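You operate a simulated robot arm through the tools that you are given. There is no shell and no other tool.

You are at the controls of a simulated robot arm. One attempt, no reset.

JOB
Swap the cover on the can for the loose one.
Fine: The old cover goes in the red REJECT tray; tighten the green and black cover knobs; leave the clamp shut.

The check looks at the end state, three seconds after you hand in, the way a careful person would. Anything else that was tipped, shoved, dropped, spilled or broken makes it a failure. Lids that push on must go on centred and level and be pressed home; caps that screw on are set level and turned clockwise until they are tight.

ROBOT AND FRAMES
A 7-joint arm with a two-finger parallel gripper, fixed in place. Base frame: the origin is at the foot of the arm, x ahead of it, y to its left, z up; the work surface is at about z = 780. Lengths are in mm, angles in rad, forces in N, time in s.
With the tool pointing down near the work surface it reaches from about 300 to 700 mm from the base axis. Its first joint turns from -1.152 to 1.152 rad. Payload 1.57 kg.
The TCP is the grasp point between the finger pads, 30 mm short of the fingertips. In the tool frame z runs along the fingers and y along their closing line. Largest opening 110 mm; finger width 24, thickness 12; the body of the gripper, 48 by 112 mm, starts 78 mm behind the TCP.
Orientation is that of the tool frame in the base frame, as a unit quaternion [w, x, y, z]. With the fingers straight down and closing along the base's y, the tool's x points along the base's -x, its y along +y and its z along -z.

CONTROLS
- The arm moves only by the tool step_arm. Its argument "steps" is a list of rows, each an object of numbers (a shift or turn left out is 0, a gripper value left out holds the last): "wx", "wy", "wz": the turn, a rotation vector about the tool's x, y, z in units of 180 degrees (1.0 is 180 degrees); "x", "y", "z": the shift along the tool's x, y, z in units of 100 mm (1.0 is 100 mm); "fingers": the closure in counts, from 0 (fully open) to 255 (shut). In form: [{"wx": .., "wy": .., "wz": .., "x": .., "y": .., "z": .., "fingers": ..}, ...]. A call has 1 to 20 rows; each row is the pose to reach, as a shift and turn from the pose commanded when the call began, along the tool's axes at that moment. A call with a number of a shift or a turn outside -1 to 1 is refused whole. Rows are played at 5 a second. More than 50 mm and 0.15 rad between two rows, or a gripper value outside its range, and nothing of the call is played. A pose out of reach is approached as far as the arm can. The call stops where the force on the tool passes 40 N (or 10 N more than at its start, if that is more) or the arm is blocked; 0.2 s more then pass. The fingers move at their own pace (about 108 mm/s each) and stop on an object; they squeeze with about 24 N. The grip force told is the motor's: it shows also when the fingers shut on nothing. Time passes only in rows, and 0.2 s behind the last, so rows that repeat a pose let the fingers close. The reply holds the time, the measured pose of the TCP, the force on the tool along the base axes, the opening and the grip force, in the units named above and with some noise, with the torque about the TCP (base axes, N m) and any sound that the robot's microphone picked up, and new pictures: "pictures" is both (left out), scene, wrist or none.
- Cameras (640 x 400 px; columns grow to the right, rows downward): "scene" is fixed at [179.4, -414.6, 1394]; the picture's right is [0.55, -0.83, 0.00], its down [-0.55, -0.37, -0.75] and it looks along [0.62, 0.41, -0.66] (base axes); focal length 339 px, centre (320, 200). "wrist" rides on the gripper at [70, 16, -141] in the tool frame; the picture's right is [-0.23, 0.97, 0.00], its down [-0.86, -0.20, -0.48] and it looks along [-0.47, -0.11, 0.88] (tool axes); focal length 222 px, centre (320, 200). There is no depth. A picture from a camera that has moved, and an enlarged one, comes with that camera's place and axes in the base frame and with its lens.
- enlarge(camera, box): a new picture of the part [left, top, right, bottom] of that camera's present view, enlarged. The clock stands still meanwhile.
- close_job(): hands the job in; it is judged then, once.

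Nothing tells you positions but the pictures and the camera data. Unless the task says otherwise, let go and move clear before handing in.

The tools are called after "Call:" as a command line: name --argument value ..., lists and objects as JSON in quotes. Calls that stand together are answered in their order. step_arm: Moves the arm, as the interface text tells. Its arguments: {"type":"object","properties":{"steps":{"type":"array"},"pictures":{"type":"string","enum":["both","scene","wrist","none"]}},"required":["steps"]} The other tools are called the same way: enlarge (camera, box) takes an enlarged picture of a part of a camera's view; close_job () hands the job in.

At the start:

```text
clock: 0.0
position: [440.5, -114.6, 1164.6]
ee_rot: [0.0, 0.001, 1.0, -0.001]
wrist_force: [0.0, -0.9, -0.4]
torque: [0.02, -0.03, -0.04]
width: 110.0
grasp_force: 0.0
```

scene: 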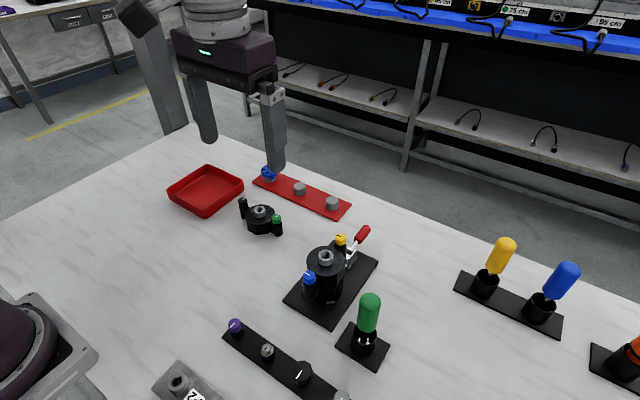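
wrist: 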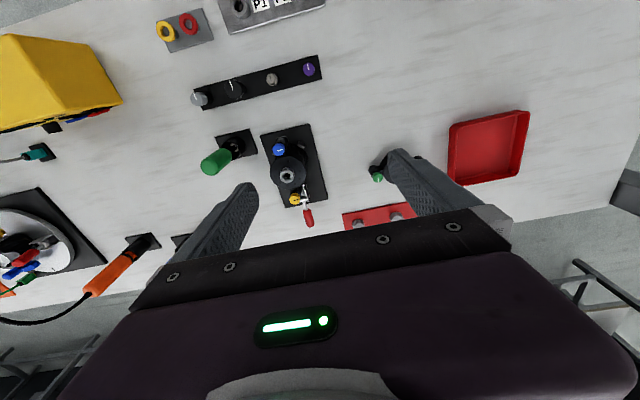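

The scene shows a can in a clamp fixture with a cover that has blue and yellow knobs, a loose cover with black and green knobs, a red tray, and a red strip with pegs. I'll look closer before moving.

Call:
enlarge --camera "scene" --box '[270, 210, 400, 340]'

Call:
enlarge --camera "scene" --box '[160, 150, 360, 250]'

Call:
enlarge --camera "scene" --box '[150, 300, 400, 400]'

Call:
enlarge --camera "wrist" --box '[190, 110, 350, 240]'

Call:
enlarge --camera "wrist" --box '[330, 100, 540, 230]'

```text
3.08 times, centred on (335, 275) of scene
camera zoom: at [179.4, -414.6, 1394.0], right [0.55, -0.83, 0.0], down [-0.55, -0.37, -0.75], along [0.62, 0.41, -0.66], focal length 1043 px, centre (274, -31)
```

zoom: 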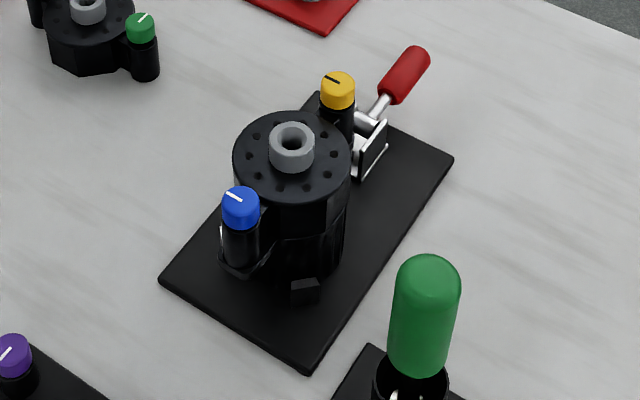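

```text
3.20 times, centred on (260, 200) of scene
camera zoom: at [179.4, -414.6, 1394.0], right [0.55, -0.83, 0.0], down [-0.55, -0.37, -0.75], along [0.62, 0.41, -0.66], focal length 1084 px, centre (512, 200)
```

zoom: 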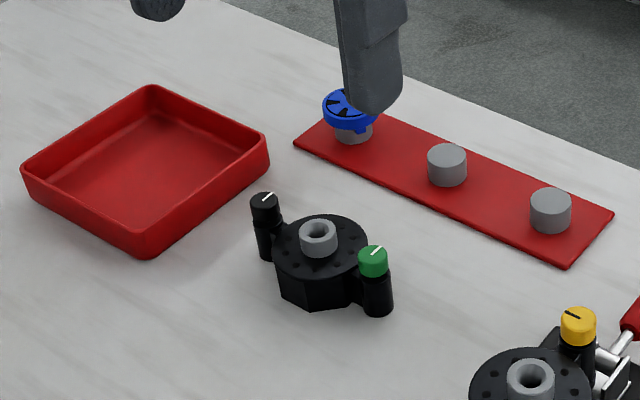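

```text
2.56 times, centred on (275, 350) of scene
camera zoom: at [179.4, -414.6, 1394.0], right [0.55, -0.83, 0.0], down [-0.55, -0.37, -0.75], along [0.62, 0.41, -0.66], focal length 868 px, centre (435, -184)
```

zoom: 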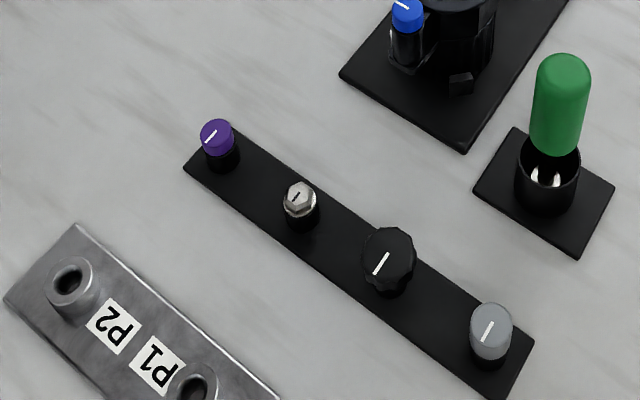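

```text
3.08 times, centred on (270, 175) of wrist
camera zoom: at [369.1, -98.0, 1306.1], right [0.23, 0.97, 0.0], down [0.85, -0.2, 0.48], along [0.47, -0.11, -0.88], focal length 684 px, centre (474, 277)
```

zoom: 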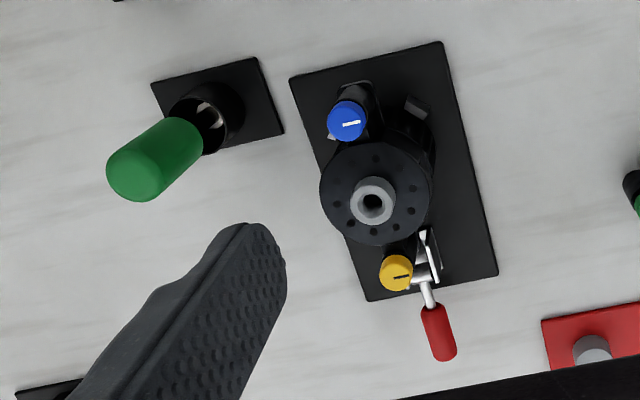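

```text
3.05 times, centred on (435, 165) of wrist
camera zoom: at [369.1, -98.0, 1306.1], right [0.23, 0.97, 0.0], down [0.85, -0.2, 0.48], along [0.47, -0.11, -0.88], focal length 677 px, centre (-30, 307)
```

zoom: 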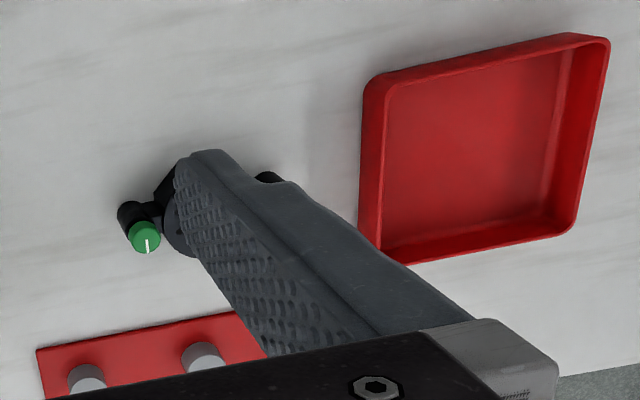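

The can's cover has blue and yellow knobs near (465,-200) and (568,-200), and its boss is near (517,-200), all about z=900. The loose cover lies on the table near (593,35), with green at y≈-17 and black at y≈90. I'll move closer over the can to get a better look.

Call:
step_arm --steps '[{"x": -0.1, "y": -0.21, "z": 0.24}, {"x": -0.2, "y": -0.42, "z": 0.48}, {"x": -0.3, "y": -0.63, "z": 0.72}, {"x": -0.4, "y": -0.854, "z": 0.95}, {"x": -0.4, "y": -0.854, "z": 0.95}]' --pictures "both"

```text
clock: 1.2
position: [479.9, -199.6, 1067.9]
ee_rot: [0.0, 0.0, 1.0, 0.0]
wrist_force: [-0.5, 0.4, 0.1]
torque: [-0.02, 0.01, 0.01]
width: 110.1
grasp_force: 0.0
camera wrist: at [409.2, -183.2, 1209.5], right [0.23, 0.97, 0.0], down [0.85, -0.2, 0.48], along [0.47, -0.11, -0.88], focal length 222 px, centre (320, 200)
```

scene: 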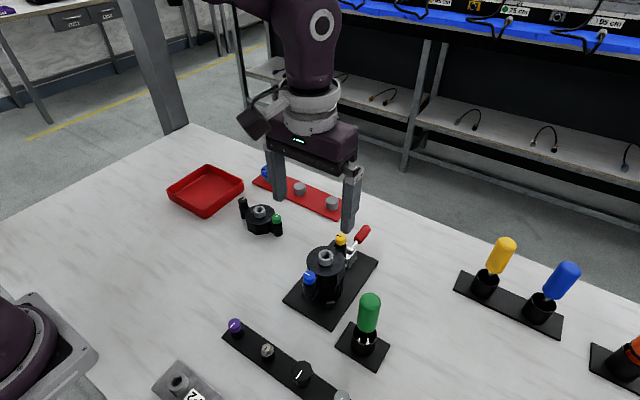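
wrist: 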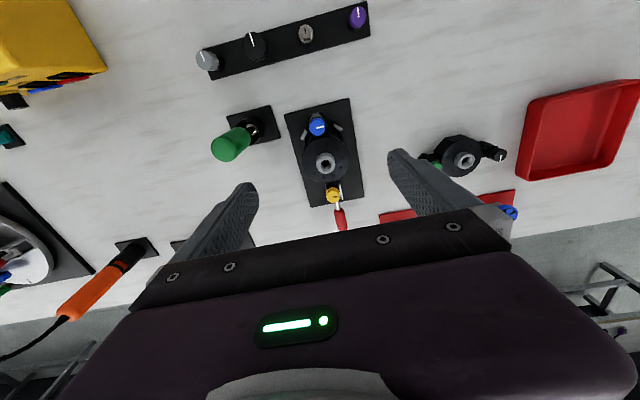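

Call:
enlarge --camera "wrist" --box '[275, 90, 375, 240]'

Call:
enlarge --camera "wrist" --box '[400, 110, 520, 200]'

Call:
enlarge --camera "scene" --box '[285, 225, 385, 325]'

Call:
enlarge --camera "scene" --box '[220, 180, 300, 250]'

```text
2.67 times, centred on (325, 165) of wrist
camera zoom: at [409.2, -183.2, 1209.5], right [0.23, 0.97, 0.0], down [0.85, -0.2, 0.48], along [0.47, -0.11, -0.88], focal length 592 px, centre (307, 293)
```

zoom: 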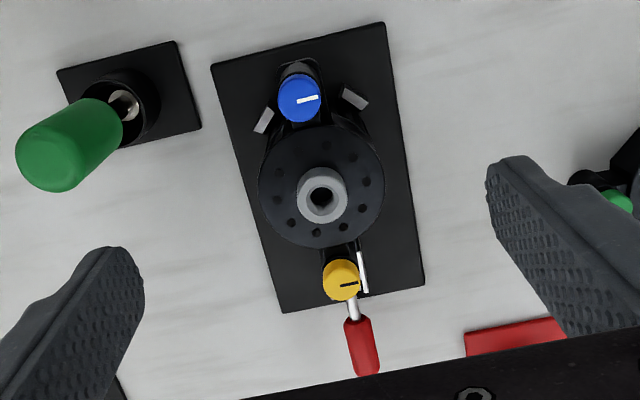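

```text
4.44 times, centred on (460, 155) of wrist
camera zoom: at [409.2, -183.2, 1209.5], right [0.23, 0.97, 0.0], down [0.85, -0.2, 0.48], along [0.47, -0.11, -0.88], focal length 987 px, centre (-302, 400)
```

zoom: 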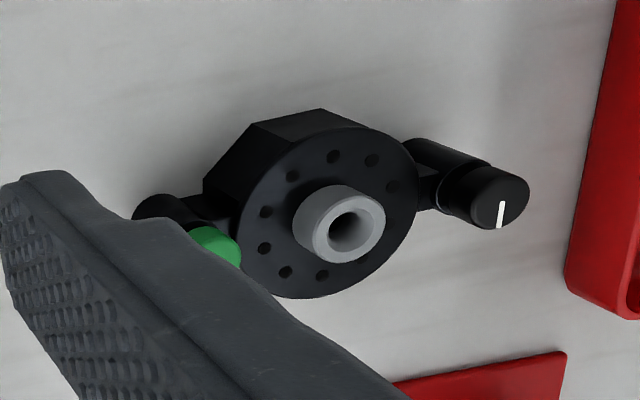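

```text
4.00 times, centred on (335, 275) of scene
camera zoom: at [179.4, -414.6, 1394.0], right [0.55, -0.83, 0.0], down [-0.55, -0.37, -0.75], along [0.62, 0.41, -0.66], focal length 1356 px, centre (260, -100)
```

zoom: 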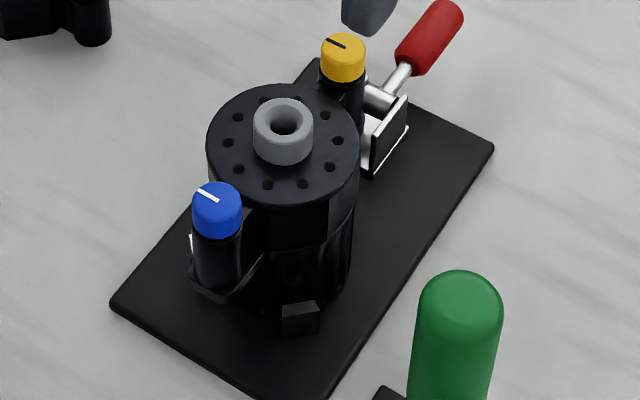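

```text
5.71 times, centred on (260, 215) of scene
camera zoom: at [179.4, -414.6, 1394.0], right [0.55, -0.83, 0.0], down [-0.55, -0.37, -0.75], along [0.62, 0.41, -0.66], focal length 1936 px, centre (663, 114)
```

zoom: 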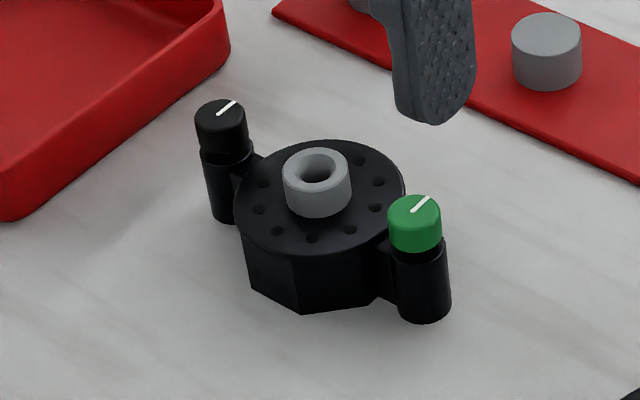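

The can's axis is close to (517,-200), with blue at (463.5,-200), yellow at (571,-201), and knob tops at about z=900. I'll partly close the fingers and come down above the blue knob to refine its position.

Call:
step_arm --steps '[{"x": 0.06, "y": -0.003, "z": 0.33, "fingers": 120}, {"x": 0.12, "y": -0.005, "z": 0.66, "fingers": 120}, {"x": 0.164, "y": -0.007, "z": 1.0, "fingers": 120}, {"x": 0.164, "y": -0.007, "z": 1.0, "fingers": 120}]'

```text
clock: 2.2
position: [466.8, -200.5, 967.3]
ee_rot: [-0.001, 0.001, 1.0, 0.0]
wrist_force: [0.3, -0.1, -1.1]
torque: [0.0, 0.02, -0.01]
width: 58.1
grasp_force: 0.0
camera wrist: at [394.4, -184.9, 1110.4], right [0.23, 0.97, 0.0], down [0.85, -0.2, 0.48], along [0.47, -0.11, -0.88], focal length 222 px, centre (320, 200)
```

scene: 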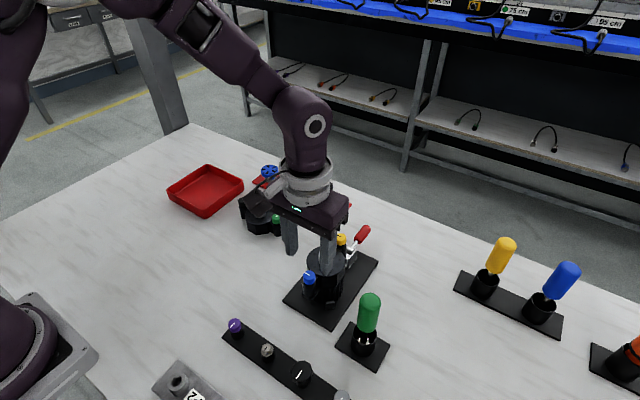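
wrist: 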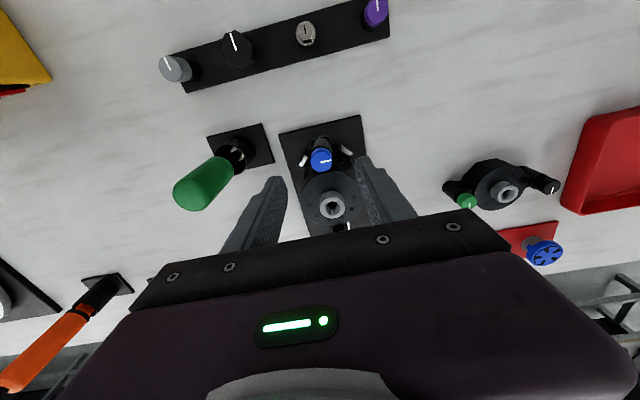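

Call:
enlarge --camera "wrist" --box '[270, 120, 390, 230]'

Call:
enlarge --camera "scene" --box '[270, 210, 390, 330]'

Call:
enlarge --camera "wrist" --box '[430, 140, 570, 230]'

```text
3.64 times, centred on (330, 175) of wrist
camera zoom: at [394.4, -184.9, 1110.4], right [0.23, 0.97, 0.0], down [0.85, -0.2, 0.48], along [0.47, -0.11, -0.88], focal length 808 px, centre (284, 291)
```

zoom: 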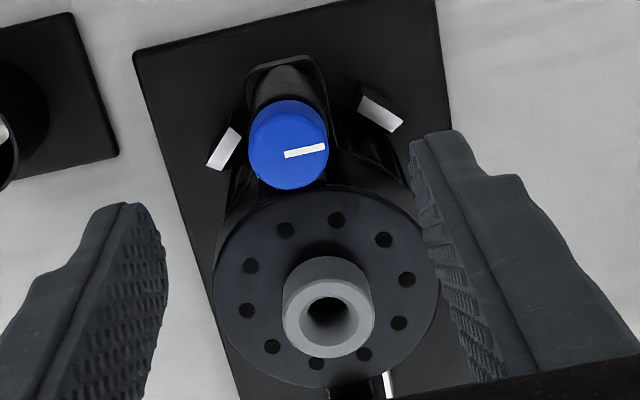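

```text
3.33 times, centred on (330, 270) of scene
camera zoom: at [179.4, -414.6, 1394.0], right [0.55, -0.83, 0.0], down [-0.55, -0.37, -0.75], along [0.62, 0.41, -0.66], focal length 1130 px, centre (287, -33)
```

zoom: 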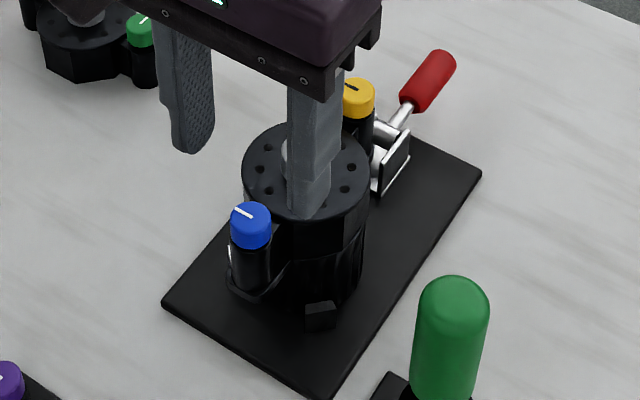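

```text
4.44 times, centred on (500, 185) of wrist
camera zoom: at [394.4, -184.9, 1110.4], right [0.23, 0.97, 0.0], down [0.85, -0.2, 0.48], along [0.47, -0.11, -0.88], focal length 987 px, centre (-480, 267)
```

zoom: 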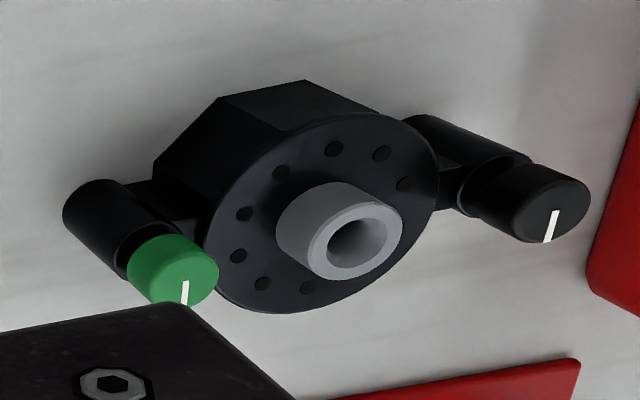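

The blue knob triangulates to about (463,-200), with its top near z=905 and the disc top near 887. I'll lower straight down so the fingertips stay just above the disc, then check before gripping.

Call:
step_arm --steps '[{"x": 0.011, "y": 0.007, "z": 0.2, "fingers": 150}, {"x": 0.011, "y": 0.007, "z": 0.4, "fingers": 150}, {"x": 0.011, "y": 0.007, "z": 0.49, "fingers": 150}, {"x": 0.011, "y": 0.007, "z": 0.49, "fingers": 150}]'

```text
clock: 3.2
position: [463.5, -199.2, 918.9]
ee_rot: [-0.001, 0.0, 1.0, 0.0]
wrist_force: [0.4, -0.3, 0.1]
torque: [0.03, 0.01, -0.03]
width: 45.4
grasp_force: 0.1
camera wrist: at [392.7, -183.6, 1061.3], right [0.23, 0.97, 0.0], down [0.85, -0.2, 0.48], along [0.47, -0.11, -0.88], focal length 222 px, centre (320, 200)
```

scene: 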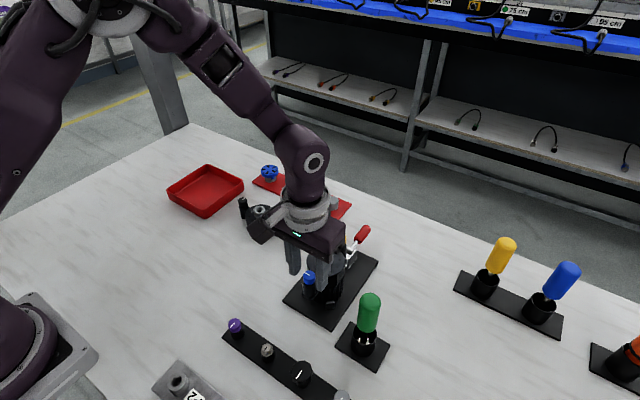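
wrist: 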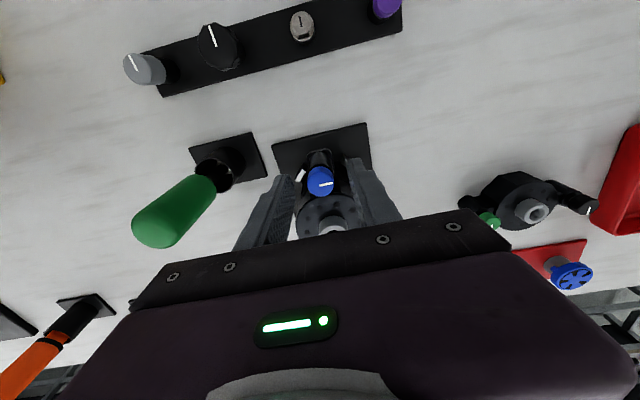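

Call:
enlarge --camera "wrist" --box '[270, 140, 370, 240]'

Call:
enlarge --camera "scene" --box '[280, 230, 360, 310]'

```text
4.00 times, centred on (320, 190) of wrist
camera zoom: at [392.7, -183.6, 1061.3], right [0.23, 0.97, 0.0], down [0.85, -0.2, 0.48], along [0.47, -0.11, -0.88], focal length 888 px, centre (320, 240)
```

zoom: 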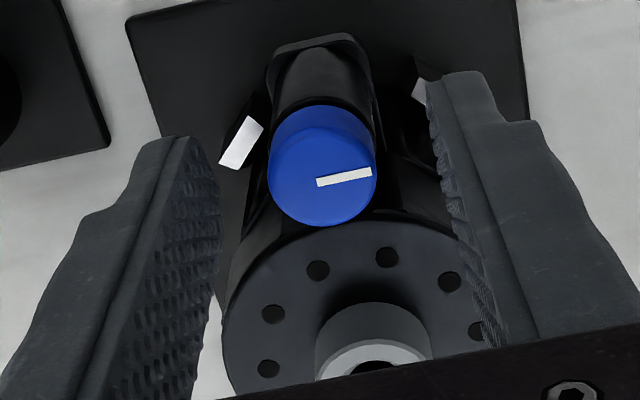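

```text
5.00 times, centred on (320, 270) of scene
camera zoom: at [179.4, -414.6, 1394.0], right [0.55, -0.83, 0.0], down [-0.55, -0.37, -0.75], along [0.62, 0.41, -0.66], focal length 1694 px, centre (320, -150)
```

zoom: 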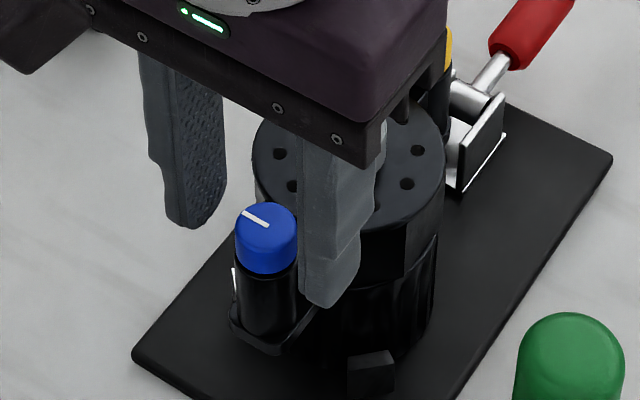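

Call:
step_arm --steps '[{"fingers": 200}, {"fingers": 255}, {"fingers": 255}, {"fingers": 255}]'

```text
clock: 4.2
position: [462.7, -200.5, 918.8]
ee_rot: [0.0, 0.001, 1.0, 0.0]
wrist_force: [0.0, 0.7, -0.2]
torque: [0.01, 0.07, 0.0]
width: 20.5
grasp_force: 23.7
camera wrist: at [392.7, -183.7, 1061.5], right [0.23, 0.97, 0.0], down [0.85, -0.2, 0.48], along [0.47, -0.11, -0.88], focal length 222 px, centre (320, 200)
```

scene: 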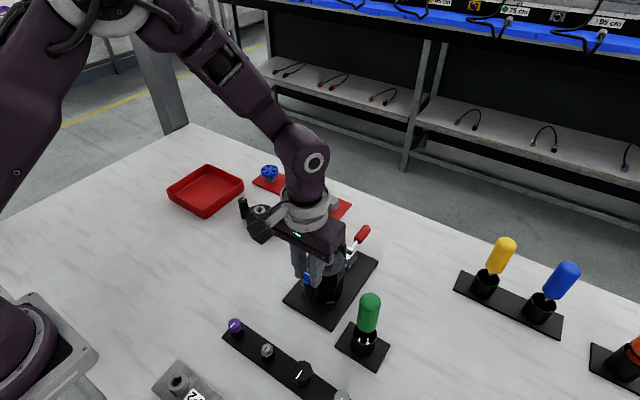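
wrist: 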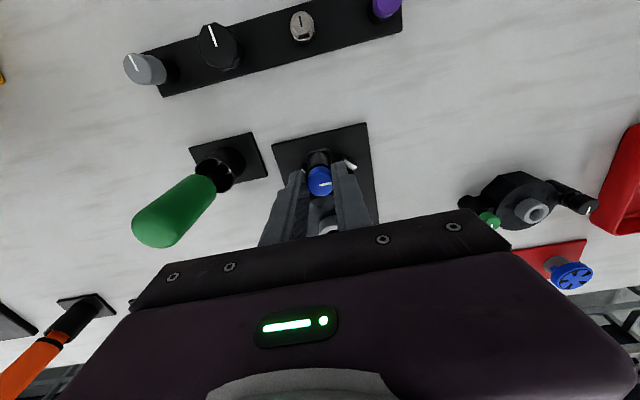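

The grip is well centred: 20.5 mm wide with only 0.7 N of side force. I'll turn counter-clockwise from above (negative wz) a little and watch the torque.

Call:
step_arm --steps '[{"wz": -0.04}, {"wz": -0.08}, {"wz": -0.12}, {"wz": -0.16}, {"wz": -0.2}, {"wz": -0.24}]' --pictures "wrist"

```text
clock: 5.6
position: [463.4, -202.7, 919.1]
ee_rot: [0.002, -0.369, 0.929, -0.002]
wrist_force: [17.6, -19.4, -8.3]
torque: [-0.53, -0.29, -0.05]
width: 20.6
grasp_force: 23.8
camera wrist: at [400.2, -236.8, 1062.2], right [-0.5, 0.86, 0.0], down [0.76, 0.44, 0.48], along [0.42, 0.24, -0.88], focal length 222 px, centre (320, 200)
```

wrist: 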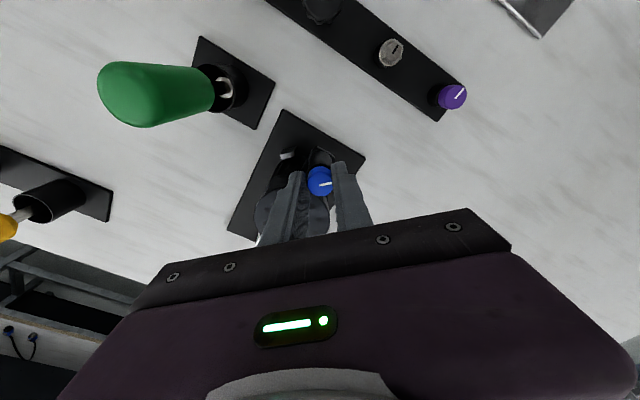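

Call:
enlarge --camera "wrist" --box '[270, 140, 370, 240]'

Call:
enlarge --camera "scene" --box '[280, 230, 360, 310]'

```text
4.00 times, centred on (320, 190) of wrist
camera zoom: at [400.2, -236.8, 1062.2], right [-0.5, 0.86, 0.0], down [0.76, 0.44, 0.48], along [0.42, 0.24, -0.88], focal length 888 px, centre (320, 240)
```

zoom: 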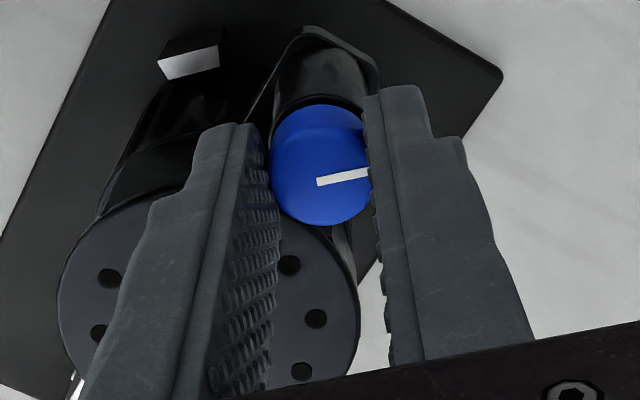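

```text
5.00 times, centred on (320, 270) of scene
camera zoom: at [180.0, -415.1, 1393.8], right [0.55, -0.83, 0.0], down [-0.55, -0.37, -0.75], along [0.62, 0.41, -0.66], focal length 1694 px, centre (320, -150)
```

zoom: 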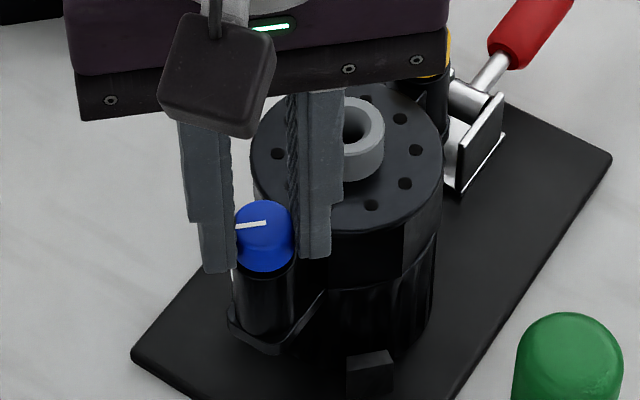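

The knob turns with the gripper, but a side force of about 26 N built up along the closing line, so the TCP isn't quite on the knob axis. I'll release and regrip at this yaw to measure the offset by force.

Call:
step_arm --steps '[{"fingers": 180}, {"fingers": 180}, {"fingers": 180}]' --pictures "wrist"

Call:
step_arm --steps '[{"fingers": 255}, {"fingers": 255}, {"fingers": 255}]' --pictures "none"

```text
clock: 6.4
position: [462.5, -200.9, 920.3]
ee_rot: [-0.001, -0.368, 0.93, 0.0]
wrist_force: [-0.1, 0.2, -1.1]
torque: [-0.01, -0.02, -0.02]
width: 32.2
grasp_force: 0.1
camera wrist: at [399.1, -235.4, 1062.2], right [-0.5, 0.87, 0.0], down [0.76, 0.44, 0.48], along [0.41, 0.24, -0.88], focal length 222 px, centre (320, 200)
```

wrist: 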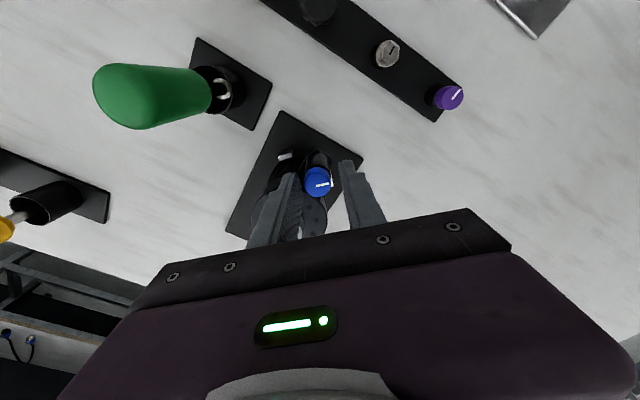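

```text
clock: 7.2
position: [463.4, -201.2, 920.9]
ee_rot: [0.001, -0.367, 0.93, -0.001]
wrist_force: [17.0, -20.0, -3.4]
torque: [-0.45, -0.36, -0.08]
width: 20.6
grasp_force: 24.5
```

Regripping reproduces the force, so the knob axis is about 2.6 mm farther in +x, near (465.6,-200), with its top near z=898. I'll release, shift the TCP, go down 3 mm and regrip.

Call:
step_arm --steps '[{"fingers": 185}, {"fingers": 185}, {"x": -0.019, "y": -0.018, "z": 0.0, "fingers": 185}, {"x": -0.019, "y": -0.018, "z": 0.03, "fingers": 185}, {"x": -0.019, "y": -0.018, "z": 0.03, "fingers": 185}]' --pictures "wrist"

Call:
step_arm --steps '[{"fingers": 255}, {"fingers": 255}, {"fingers": 255}]' --pictures "wrist"

```text
clock: 8.4
position: [465.3, -199.0, 915.3]
ee_rot: [0.0, -0.368, 0.93, 0.0]
wrist_force: [-0.1, 0.0, -0.1]
torque: [0.02, 0.02, 0.0]
width: 30.1
grasp_force: 0.0
camera wrist: at [401.8, -235.6, 1058.7], right [-0.5, 0.87, 0.0], down [0.76, 0.44, 0.48], along [0.41, 0.24, -0.88], focal length 222 px, centre (320, 200)
```

wrist: 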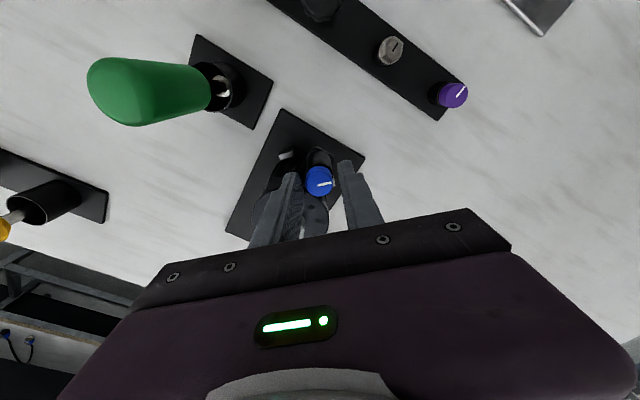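

```text
clock: 9.2
position: [465.9, -200.6, 916.2]
ee_rot: [0.0, -0.367, 0.93, -0.001]
wrist_force: [3.5, -3.8, -0.4]
torque: [-0.27, -0.18, 0.03]
width: 20.5
grasp_force: 23.8
camera wrist: at [402.0, -235.9, 1058.9], right [-0.5, 0.87, 0.0], down [0.76, 0.44, 0.48], along [0.42, 0.24, -0.88], focal length 222 px, centre (320, 200)
```

wrist: 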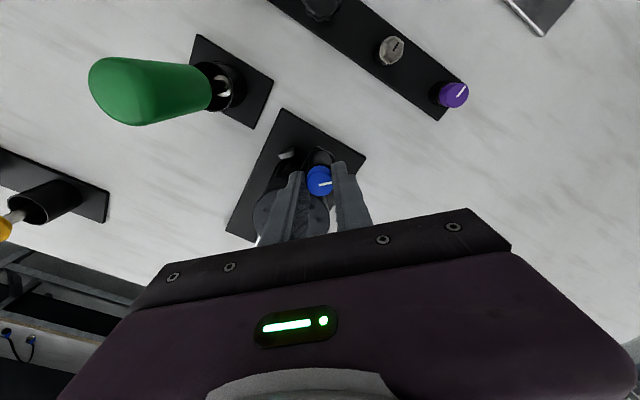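

Centred to about 0.4 mm now. I'll add that last correction and keep turning counter-clockwise.

Call:
step_arm --steps '[{"x": -0.003, "y": -0.004, "wz": 0}, {"x": -0.003, "y": -0.004, "wz": -0.04}, {"x": -0.003, "y": -0.004, "wz": -0.08}, {"x": -0.003, "y": -0.004, "wz": -0.12}, {"x": -0.003, "y": -0.004, "wz": -0.16}, {"x": -0.003, "y": -0.004, "wz": -0.2}, {"x": -0.003, "y": -0.004, "wz": -0.24}, {"x": -0.003, "y": -0.004, "wz": -0.28}]' --pictures "both"

```text
clock: 11.0
position: [466.1, -200.8, 916.4]
ee_rot: [0.0, 0.73, -0.684, 0.0]
wrist_force: [3.9, -6.4, 2.0]
torque: [-0.24, -0.3, -0.04]
width: 20.3
grasp_force: 24.0
camera wrist: at [452.7, -270.8, 1059.2], right [-0.99, 0.16, 0.0], down [0.14, 0.87, 0.48], along [0.08, 0.47, -0.88], focal length 222 px, centre (320, 200)
```

scene: 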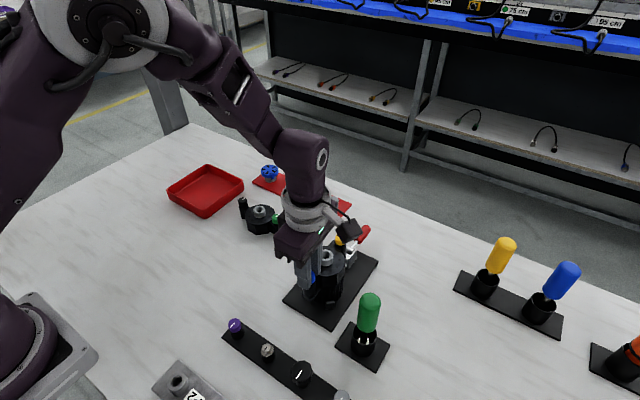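
wrist: 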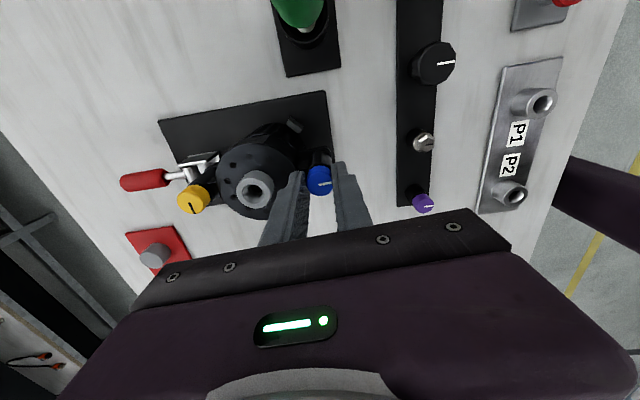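

Call:
step_arm --steps '[{"x": 0.004, "y": -0.002, "wz": 0}, {"x": 0.004, "y": -0.002, "wz": -0.04}, {"x": 0.004, "y": -0.002, "wz": -0.08}, {"x": 0.004, "y": -0.002, "wz": -0.12}, {"x": 0.004, "y": -0.002, "wz": -0.16}, {"x": 0.004, "y": -0.002, "wz": -0.2}, {"x": 0.004, "y": -0.002, "wz": -0.24}, {"x": 0.004, "y": -0.002, "wz": -0.28}]' --pictures "both"

```text
clock: 12.8
position: [465.8, -200.3, 916.7]
ee_rot: [0.0, 0.951, -0.309, 0.0]
wrist_force: [-0.7, -1.9, 16.9]
torque: [0.02, -0.07, -0.01]
width: 20.5
grasp_force: 23.9
camera wrist: at [511.7, -254.3, 1059.0], right [-0.75, -0.66, 0.0], down [-0.58, 0.66, 0.48], along [-0.31, 0.36, -0.88], focal length 222 px, centre (320, 200)
```

scene: 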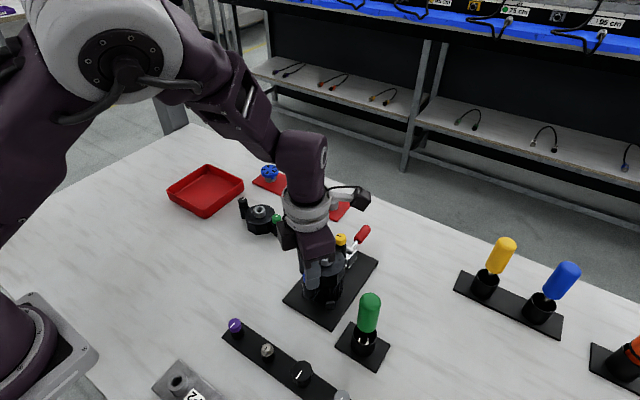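
wrist: 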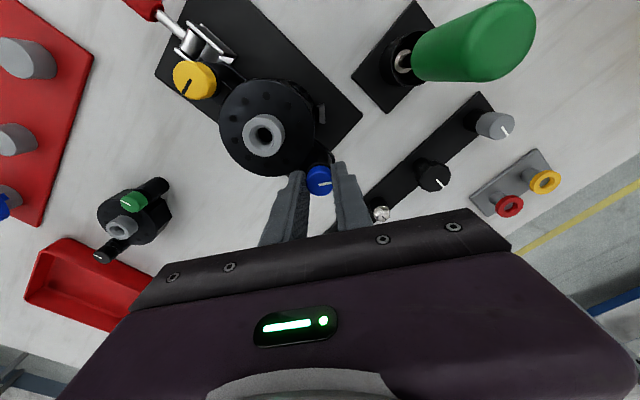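

The knob is unscrewing, since its thread is pushing the tool up (Fz +17 N). I'll keep turning and raise the tool as it goes.

Call:
step_arm --steps '[{"z": -0.014, "wz": 0}, {"z": -0.015, "wz": -0.04}, {"z": -0.016, "wz": -0.08}, {"z": -0.017, "wz": -0.12}, {"z": -0.018, "wz": -0.16}, {"z": -0.019, "wz": -0.2}, {"z": -0.02, "wz": -0.24}, {"z": -0.021, "wz": -0.28}]' --pictures "scene"

```text
clock: 14.6
position: [466.3, -200.4, 919.0]
ee_rot: [0.0, 0.992, 0.126, -0.001]
wrist_force: [8.1, 1.2, -10.4]
torque: [-0.02, -0.23, -0.01]
width: 20.5
grasp_force: 23.7
```

scene: 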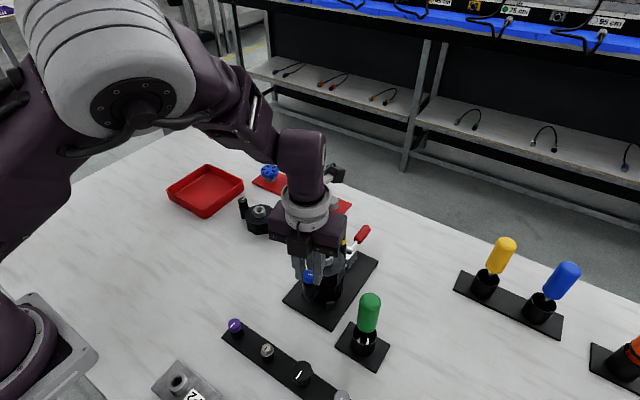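

Call:
step_arm --steps '[{"x": 0.004, "y": 0.001, "z": 0.004, "wz": 0}, {"x": 0.004, "y": 0.001, "z": 0.004, "wz": -0.04}, {"x": 0.004, "y": 0.001, "z": 0.003, "wz": -0.08}, {"x": 0.004, "y": 0.001, "z": 0.003, "wz": -0.12}, {"x": 0.004, "y": 0.001, "z": 0.002, "wz": -0.16}, {"x": 0.004, "y": 0.001, "z": 0.002, "wz": -0.2}, {"x": 0.004, "y": 0.001, "z": 0.001, "wz": -0.24}, {"x": 0.004, "y": 0.001, "z": 0.001, "wz": -0.28}]' --pictures "both"

```text
clock: 15.5
position: [469.5, -198.5, 916.0]
ee_rot: [0.012, 0.968, 0.251, -0.001]
wrist_force: [2.4, -7.1, 2.8]
torque: [0.06, 0.03, 0.01]
width: 20.8
grasp_force: 24.3
out of reach, approached as far as the arm can: row 3, 4
stopped in row 4: the force on the tool passed its limit at 50 N (the readings are from after the stop); the commanded pose is now the measured one
camera wrist: at [535.6, -174.6, 1057.5], right [0.27, -0.96, 0.02], down [-0.85, -0.23, 0.48], along [-0.46, -0.15, -0.88], focal length 222 px, centre (320, 200)
```

scene: 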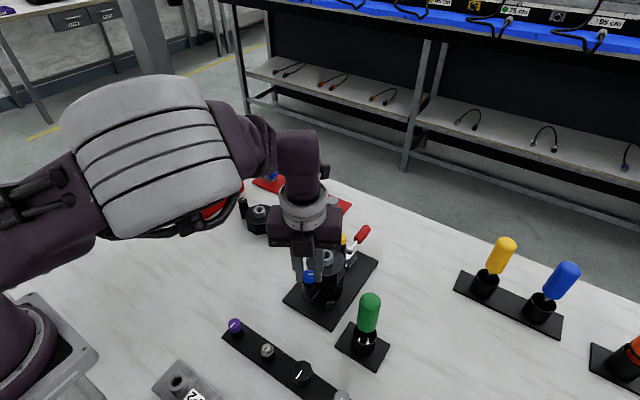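
wrist: 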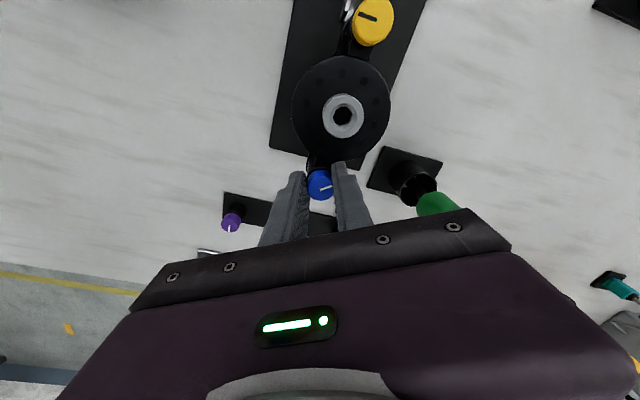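

The wrist limit is at about 205° of counter-clockwise yaw, and the knob has turned about 200°. I'll release, level the tool, rise, and wind back clockwise for another bite.

Call:
step_arm --steps '[{"fingers": 150}, {"fingers": 150}, {"fingers": 150, "z": -0.2}, {"fingers": 150, "z": -0.4, "wx": 0.007, "wy": 0.0025}, {"fingers": 150, "z": -0.4, "wx": 0.007, "wy": 0.0025, "wz": 0.04}, {"fingers": 150, "z": -0.4, "wx": 0.007, "wy": 0.0025, "wz": 0.06}]' --pictures "both"

```text
clock: 16.9
position: [468.7, -196.0, 954.1]
ee_rot: [0.0, 0.987, 0.158, 0.001]
wrist_force: [1.1, -0.7, 0.2]
torque: [0.0, -0.01, -0.02]
width: 45.1
grasp_force: 0.0
out of reach, approached as far as the arm can: row 3, 4, 5
camera wrist: at [538.4, -190.5, 1097.0], right [0.09, -1.0, 0.0], down [-0.88, -0.08, 0.48], along [-0.47, -0.04, -0.88], focal length 222 px, centre (320, 200)
```

scene: 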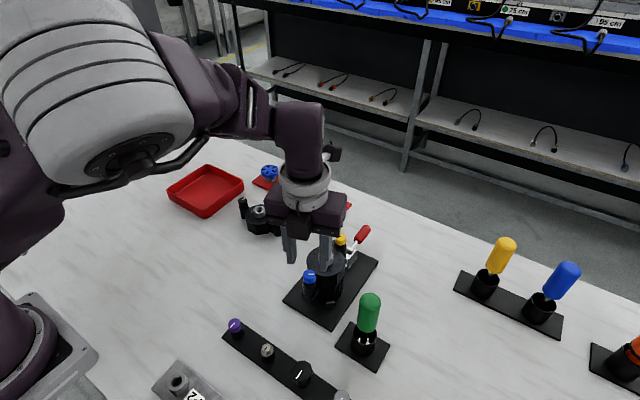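
wrist: 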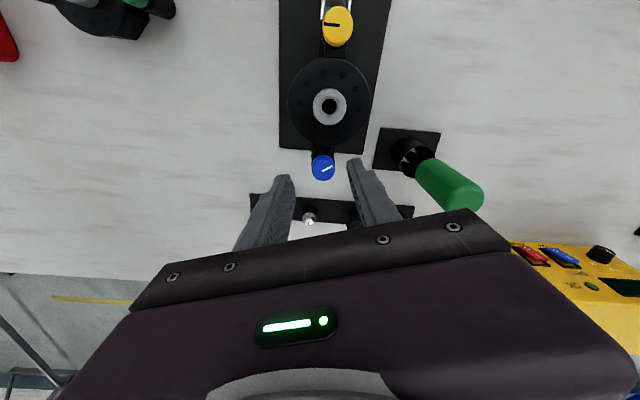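

Call:
step_arm --steps '[{"wz": 0.045}, {"wz": 0.09}, {"wz": 0.135}, {"wz": 0.18}, {"wz": 0.225}, {"wz": 0.27}, {"wz": 0.315}, {"wz": 0.36}, {"wz": 0.405}, {"wz": 0.45}, {"wz": 0.495}, {"wz": 0.54}, {"wz": 0.585}, {"wz": 0.63}, {"wz": 0.675}, {"wz": 0.72}, {"wz": 0.765}, {"wz": 0.81}, {"wz": 0.855}, {"wz": 0.9}]' --pictures "none"

Call:
step_arm --steps '[{"wz": 0.045}, {"wz": 0.09}, {"wz": 0.135}, {"wz": 0.18}, {"wz": 0.225}, {"wz": 0.27}, {"wz": 0.315}, {"wz": 0.36}, {"wz": 0.405}, {"wz": 0.45}, {"wz": 0.495}, {"wz": 0.54}, {"wz": 0.585}, {"wz": 0.63}, {"wz": 0.675}, {"wz": 0.72}, {"wz": 0.72}]' --pictures "both"

```text
clock: 21.1
position: [467.6, -196.4, 955.0]
ee_rot: [0.001, -0.31, 0.951, 0.001]
wrist_force: [0.4, -0.2, -0.9]
torque: [0.01, 0.03, 0.02]
width: 45.4
grasp_force: 0.1
```

```text
clock: 24.7
position: [469.0, -195.8, 955.7]
ee_rot: [0.0, 0.728, 0.685, 0.001]
wrist_force: [0.2, 0.2, -0.2]
torque: [-0.04, -0.03, -0.02]
width: 45.4
grasp_force: 0.1
camera wrist: at [487.7, -127.0, 1097.9], right [0.96, -0.28, 0.0], down [-0.25, -0.84, 0.48], along [-0.13, -0.46, -0.88], focal length 222 px, centre (320, 200)
```

scene: 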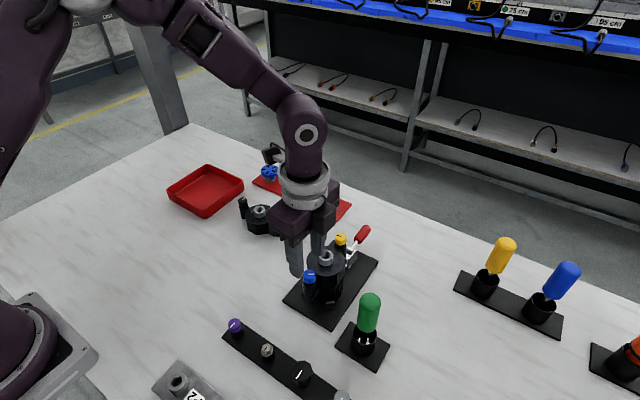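
wrist: 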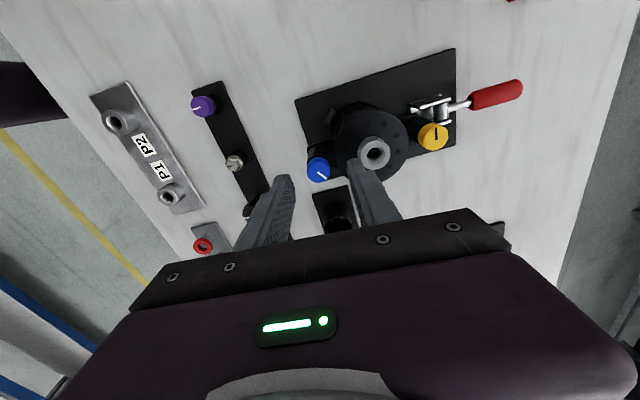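

Call:
enlarge --camera "wrist" --box '[270, 90, 470, 230]'

Call:
enlarge --camera "scene" --box '[280, 220, 380, 320]'

```text
2.86 times, centred on (370, 160) of wrist
camera zoom: at [487.7, -127.0, 1097.9], right [0.96, -0.28, 0.0], down [-0.25, -0.84, 0.48], along [-0.13, -0.46, -0.88], focal length 635 px, centre (177, 314)
```

zoom: 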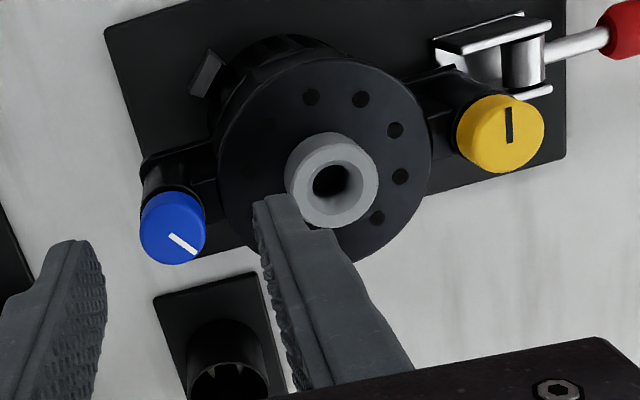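

```text
4.00 times, centred on (330, 270) of scene
camera zoom: at [179.4, -414.6, 1394.0], right [0.55, -0.83, 0.0], down [-0.55, -0.37, -0.75], along [0.62, 0.41, -0.66], focal length 1356 px, centre (280, -80)
```

zoom: 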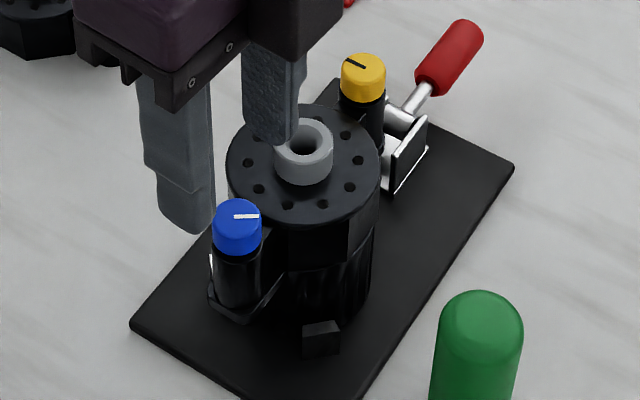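

Call:
step_arm --steps '[{"x": -0.0456, "y": -0.009, "wz": 0.03, "fingers": 168}, {"x": -0.0456, "y": -0.009, "wz": 0.07, "fingers": 168}, {"x": -0.0456, "y": -0.009, "wz": 0.11, "fingers": 168}, {"x": -0.0456, "y": -0.009, "wz": 0.13, "fingers": 168}, {"x": -0.0456, "y": -0.009, "wz": 0.13, "fingers": 168}]' --pictures "wrist"

```text
clock: 25.9
position: [467.2, -200.7, 954.9]
ee_rot: [0.0, 0.852, 0.524, 0.001]
wrist_force: [-0.4, -0.3, 0.2]
torque: [-0.01, -0.02, -0.03]
width: 37.7
grasp_force: 0.1
camera wrist: at [511.9, -145.4, 1097.5], right [0.77, -0.64, 0.0], down [-0.56, -0.67, 0.48], along [-0.31, -0.37, -0.88], focal length 222 px, centre (320, 200)
```

wrist: 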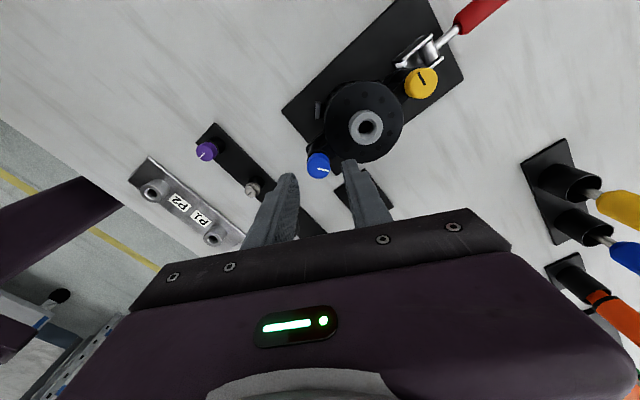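

Call:
step_arm --steps '[{"y": 0.002, "z": 0.2, "fingers": 168}, {"y": 0.002, "z": 0.36, "fingers": 168}, {"y": 0.002, "z": 0.39, "fingers": 168}, {"y": 0.002, "z": 0.39, "fingers": 255}, {"y": 0.002, "z": 0.39, "fingers": 255}, {"y": 0.002, "z": 0.39, "fingers": 255}]' --pictures "none"

```text
clock: 27.3
position: [466.6, -199.1, 916.4]
ee_rot: [-0.001, 0.851, 0.525, 0.001]
wrist_force: [-5.0, -0.3, 0.6]
torque: [0.09, 0.35, -0.03]
width: 20.8
grasp_force: 23.9
```

Call:
step_arm --steps '[{"y": -0.004, "wz": 0}, {"y": -0.004, "wz": -0.045}, {"y": -0.004, "z": -0.001, "wz": -0.09}, {"y": -0.004, "z": -0.001, "wz": -0.135}, {"y": -0.004, "z": -0.002, "wz": -0.18}, {"y": -0.004, "z": -0.002, "wz": -0.225}, {"y": -0.004, "z": -0.003, "wz": -0.27}, {"y": -0.004, "z": -0.003, "wz": -0.315}, {"y": -0.004, "z": -0.004, "wz": -0.36}, {"y": -0.004, "z": -0.004, "wz": -0.405}, {"y": -0.004, "z": -0.005, "wz": -0.45}, {"y": -0.004, "z": -0.005, "wz": -0.495}, {"y": -0.004, "z": -0.006, "wz": -0.54}]' --pictures "none"

```text
clock: 30.1
position: [467.0, -200.8, 916.5]
ee_rot: [0.001, 0.168, 0.986, 0.001]
wrist_force: [-12.6, 1.9, 6.0]
torque: [0.08, 0.54, 0.0]
width: 20.7
grasp_force: 23.8
```

Call:
step_arm --steps '[{"x": 0.003, "y": -0.003, "z": -0.003, "wz": 0}, {"x": 0.003, "y": -0.003, "z": -0.003, "wz": -0.045}, {"x": 0.003, "y": -0.003, "z": -0.004, "wz": -0.09}, {"x": 0.003, "y": -0.003, "z": -0.004, "wz": -0.135}, {"x": 0.003, "y": -0.003, "z": -0.005, "wz": -0.18}, {"x": 0.003, "y": -0.003, "z": -0.005, "wz": -0.225}, {"x": 0.003, "y": -0.003, "z": -0.006, "wz": -0.27}, {"x": 0.003, "y": -0.003, "z": -0.006, "wz": -0.315}, {"x": 0.003, "y": -0.003, "z": -0.007, "wz": -0.36}, {"x": 0.003, "y": -0.003, "z": -0.007, "wz": -0.405}, {"x": 0.003, "y": -0.003, "z": -0.008, "wz": -0.45}, {"x": 0.003, "y": -0.003, "z": -0.008, "wz": -0.495}, {"x": 0.003, "y": -0.003, "z": -0.009, "wz": -0.54}]' --pictures "both"

```text
clock: 32.9
position: [467.1, -200.9, 919.0]
ee_rot: [0.0, -0.628, 0.778, 0.0]
wrist_force: [-13.4, 8.8, 0.5]
torque: [0.18, 0.32, -0.23]
width: 20.7
grasp_force: 23.4
camera wrist: at [434.2, -265.9, 1060.1], right [-0.9, 0.43, 0.0], down [0.38, 0.79, 0.48], along [0.2, 0.43, -0.88], focal length 222 px, centre (320, 200)
```

scene: 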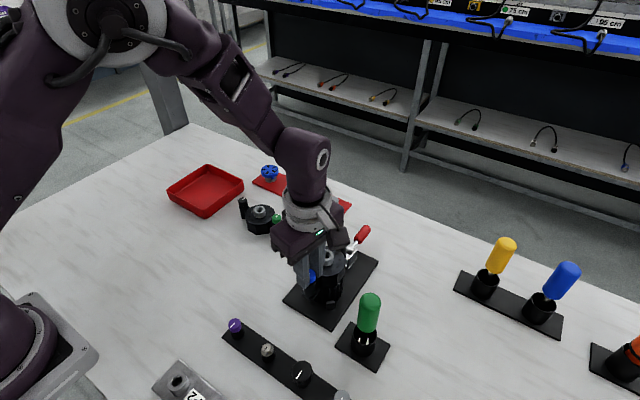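
wrist: 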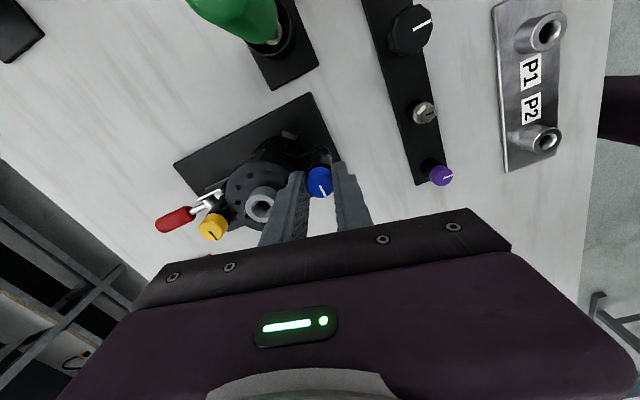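

Call:
enlarge --camera "wrist" --box '[270, 140, 370, 240]'

Call:
enlarge --camera "scene" --box '[280, 220, 380, 320]'

```text
4.00 times, centred on (320, 190) of wrist
camera zoom: at [434.2, -265.9, 1060.1], right [-0.9, 0.43, 0.0], down [0.38, 0.79, 0.48], along [0.2, 0.43, -0.88], focal length 888 px, centre (320, 240)
```

zoom: 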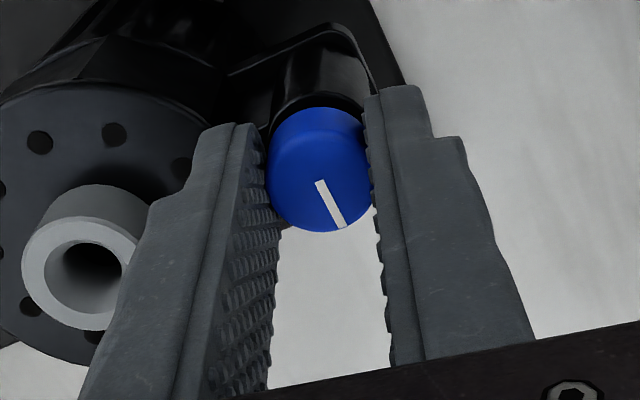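

```text
4.00 times, centred on (330, 270) of scene
camera zoom: at [179.1, -414.4, 1394.2], right [0.55, -0.83, 0.0], down [-0.55, -0.37, -0.75], along [0.62, 0.41, -0.66], focal length 1356 px, centre (280, -80)
```

zoom: 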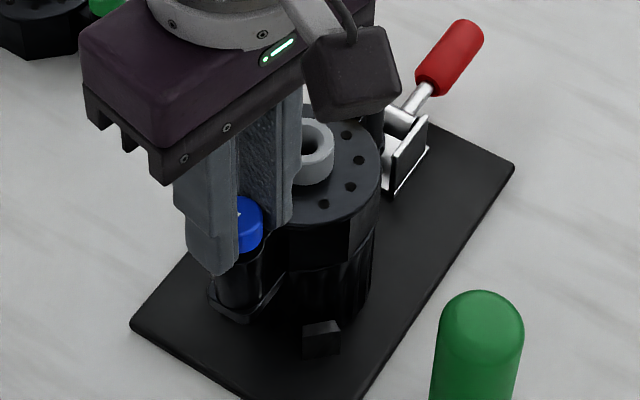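

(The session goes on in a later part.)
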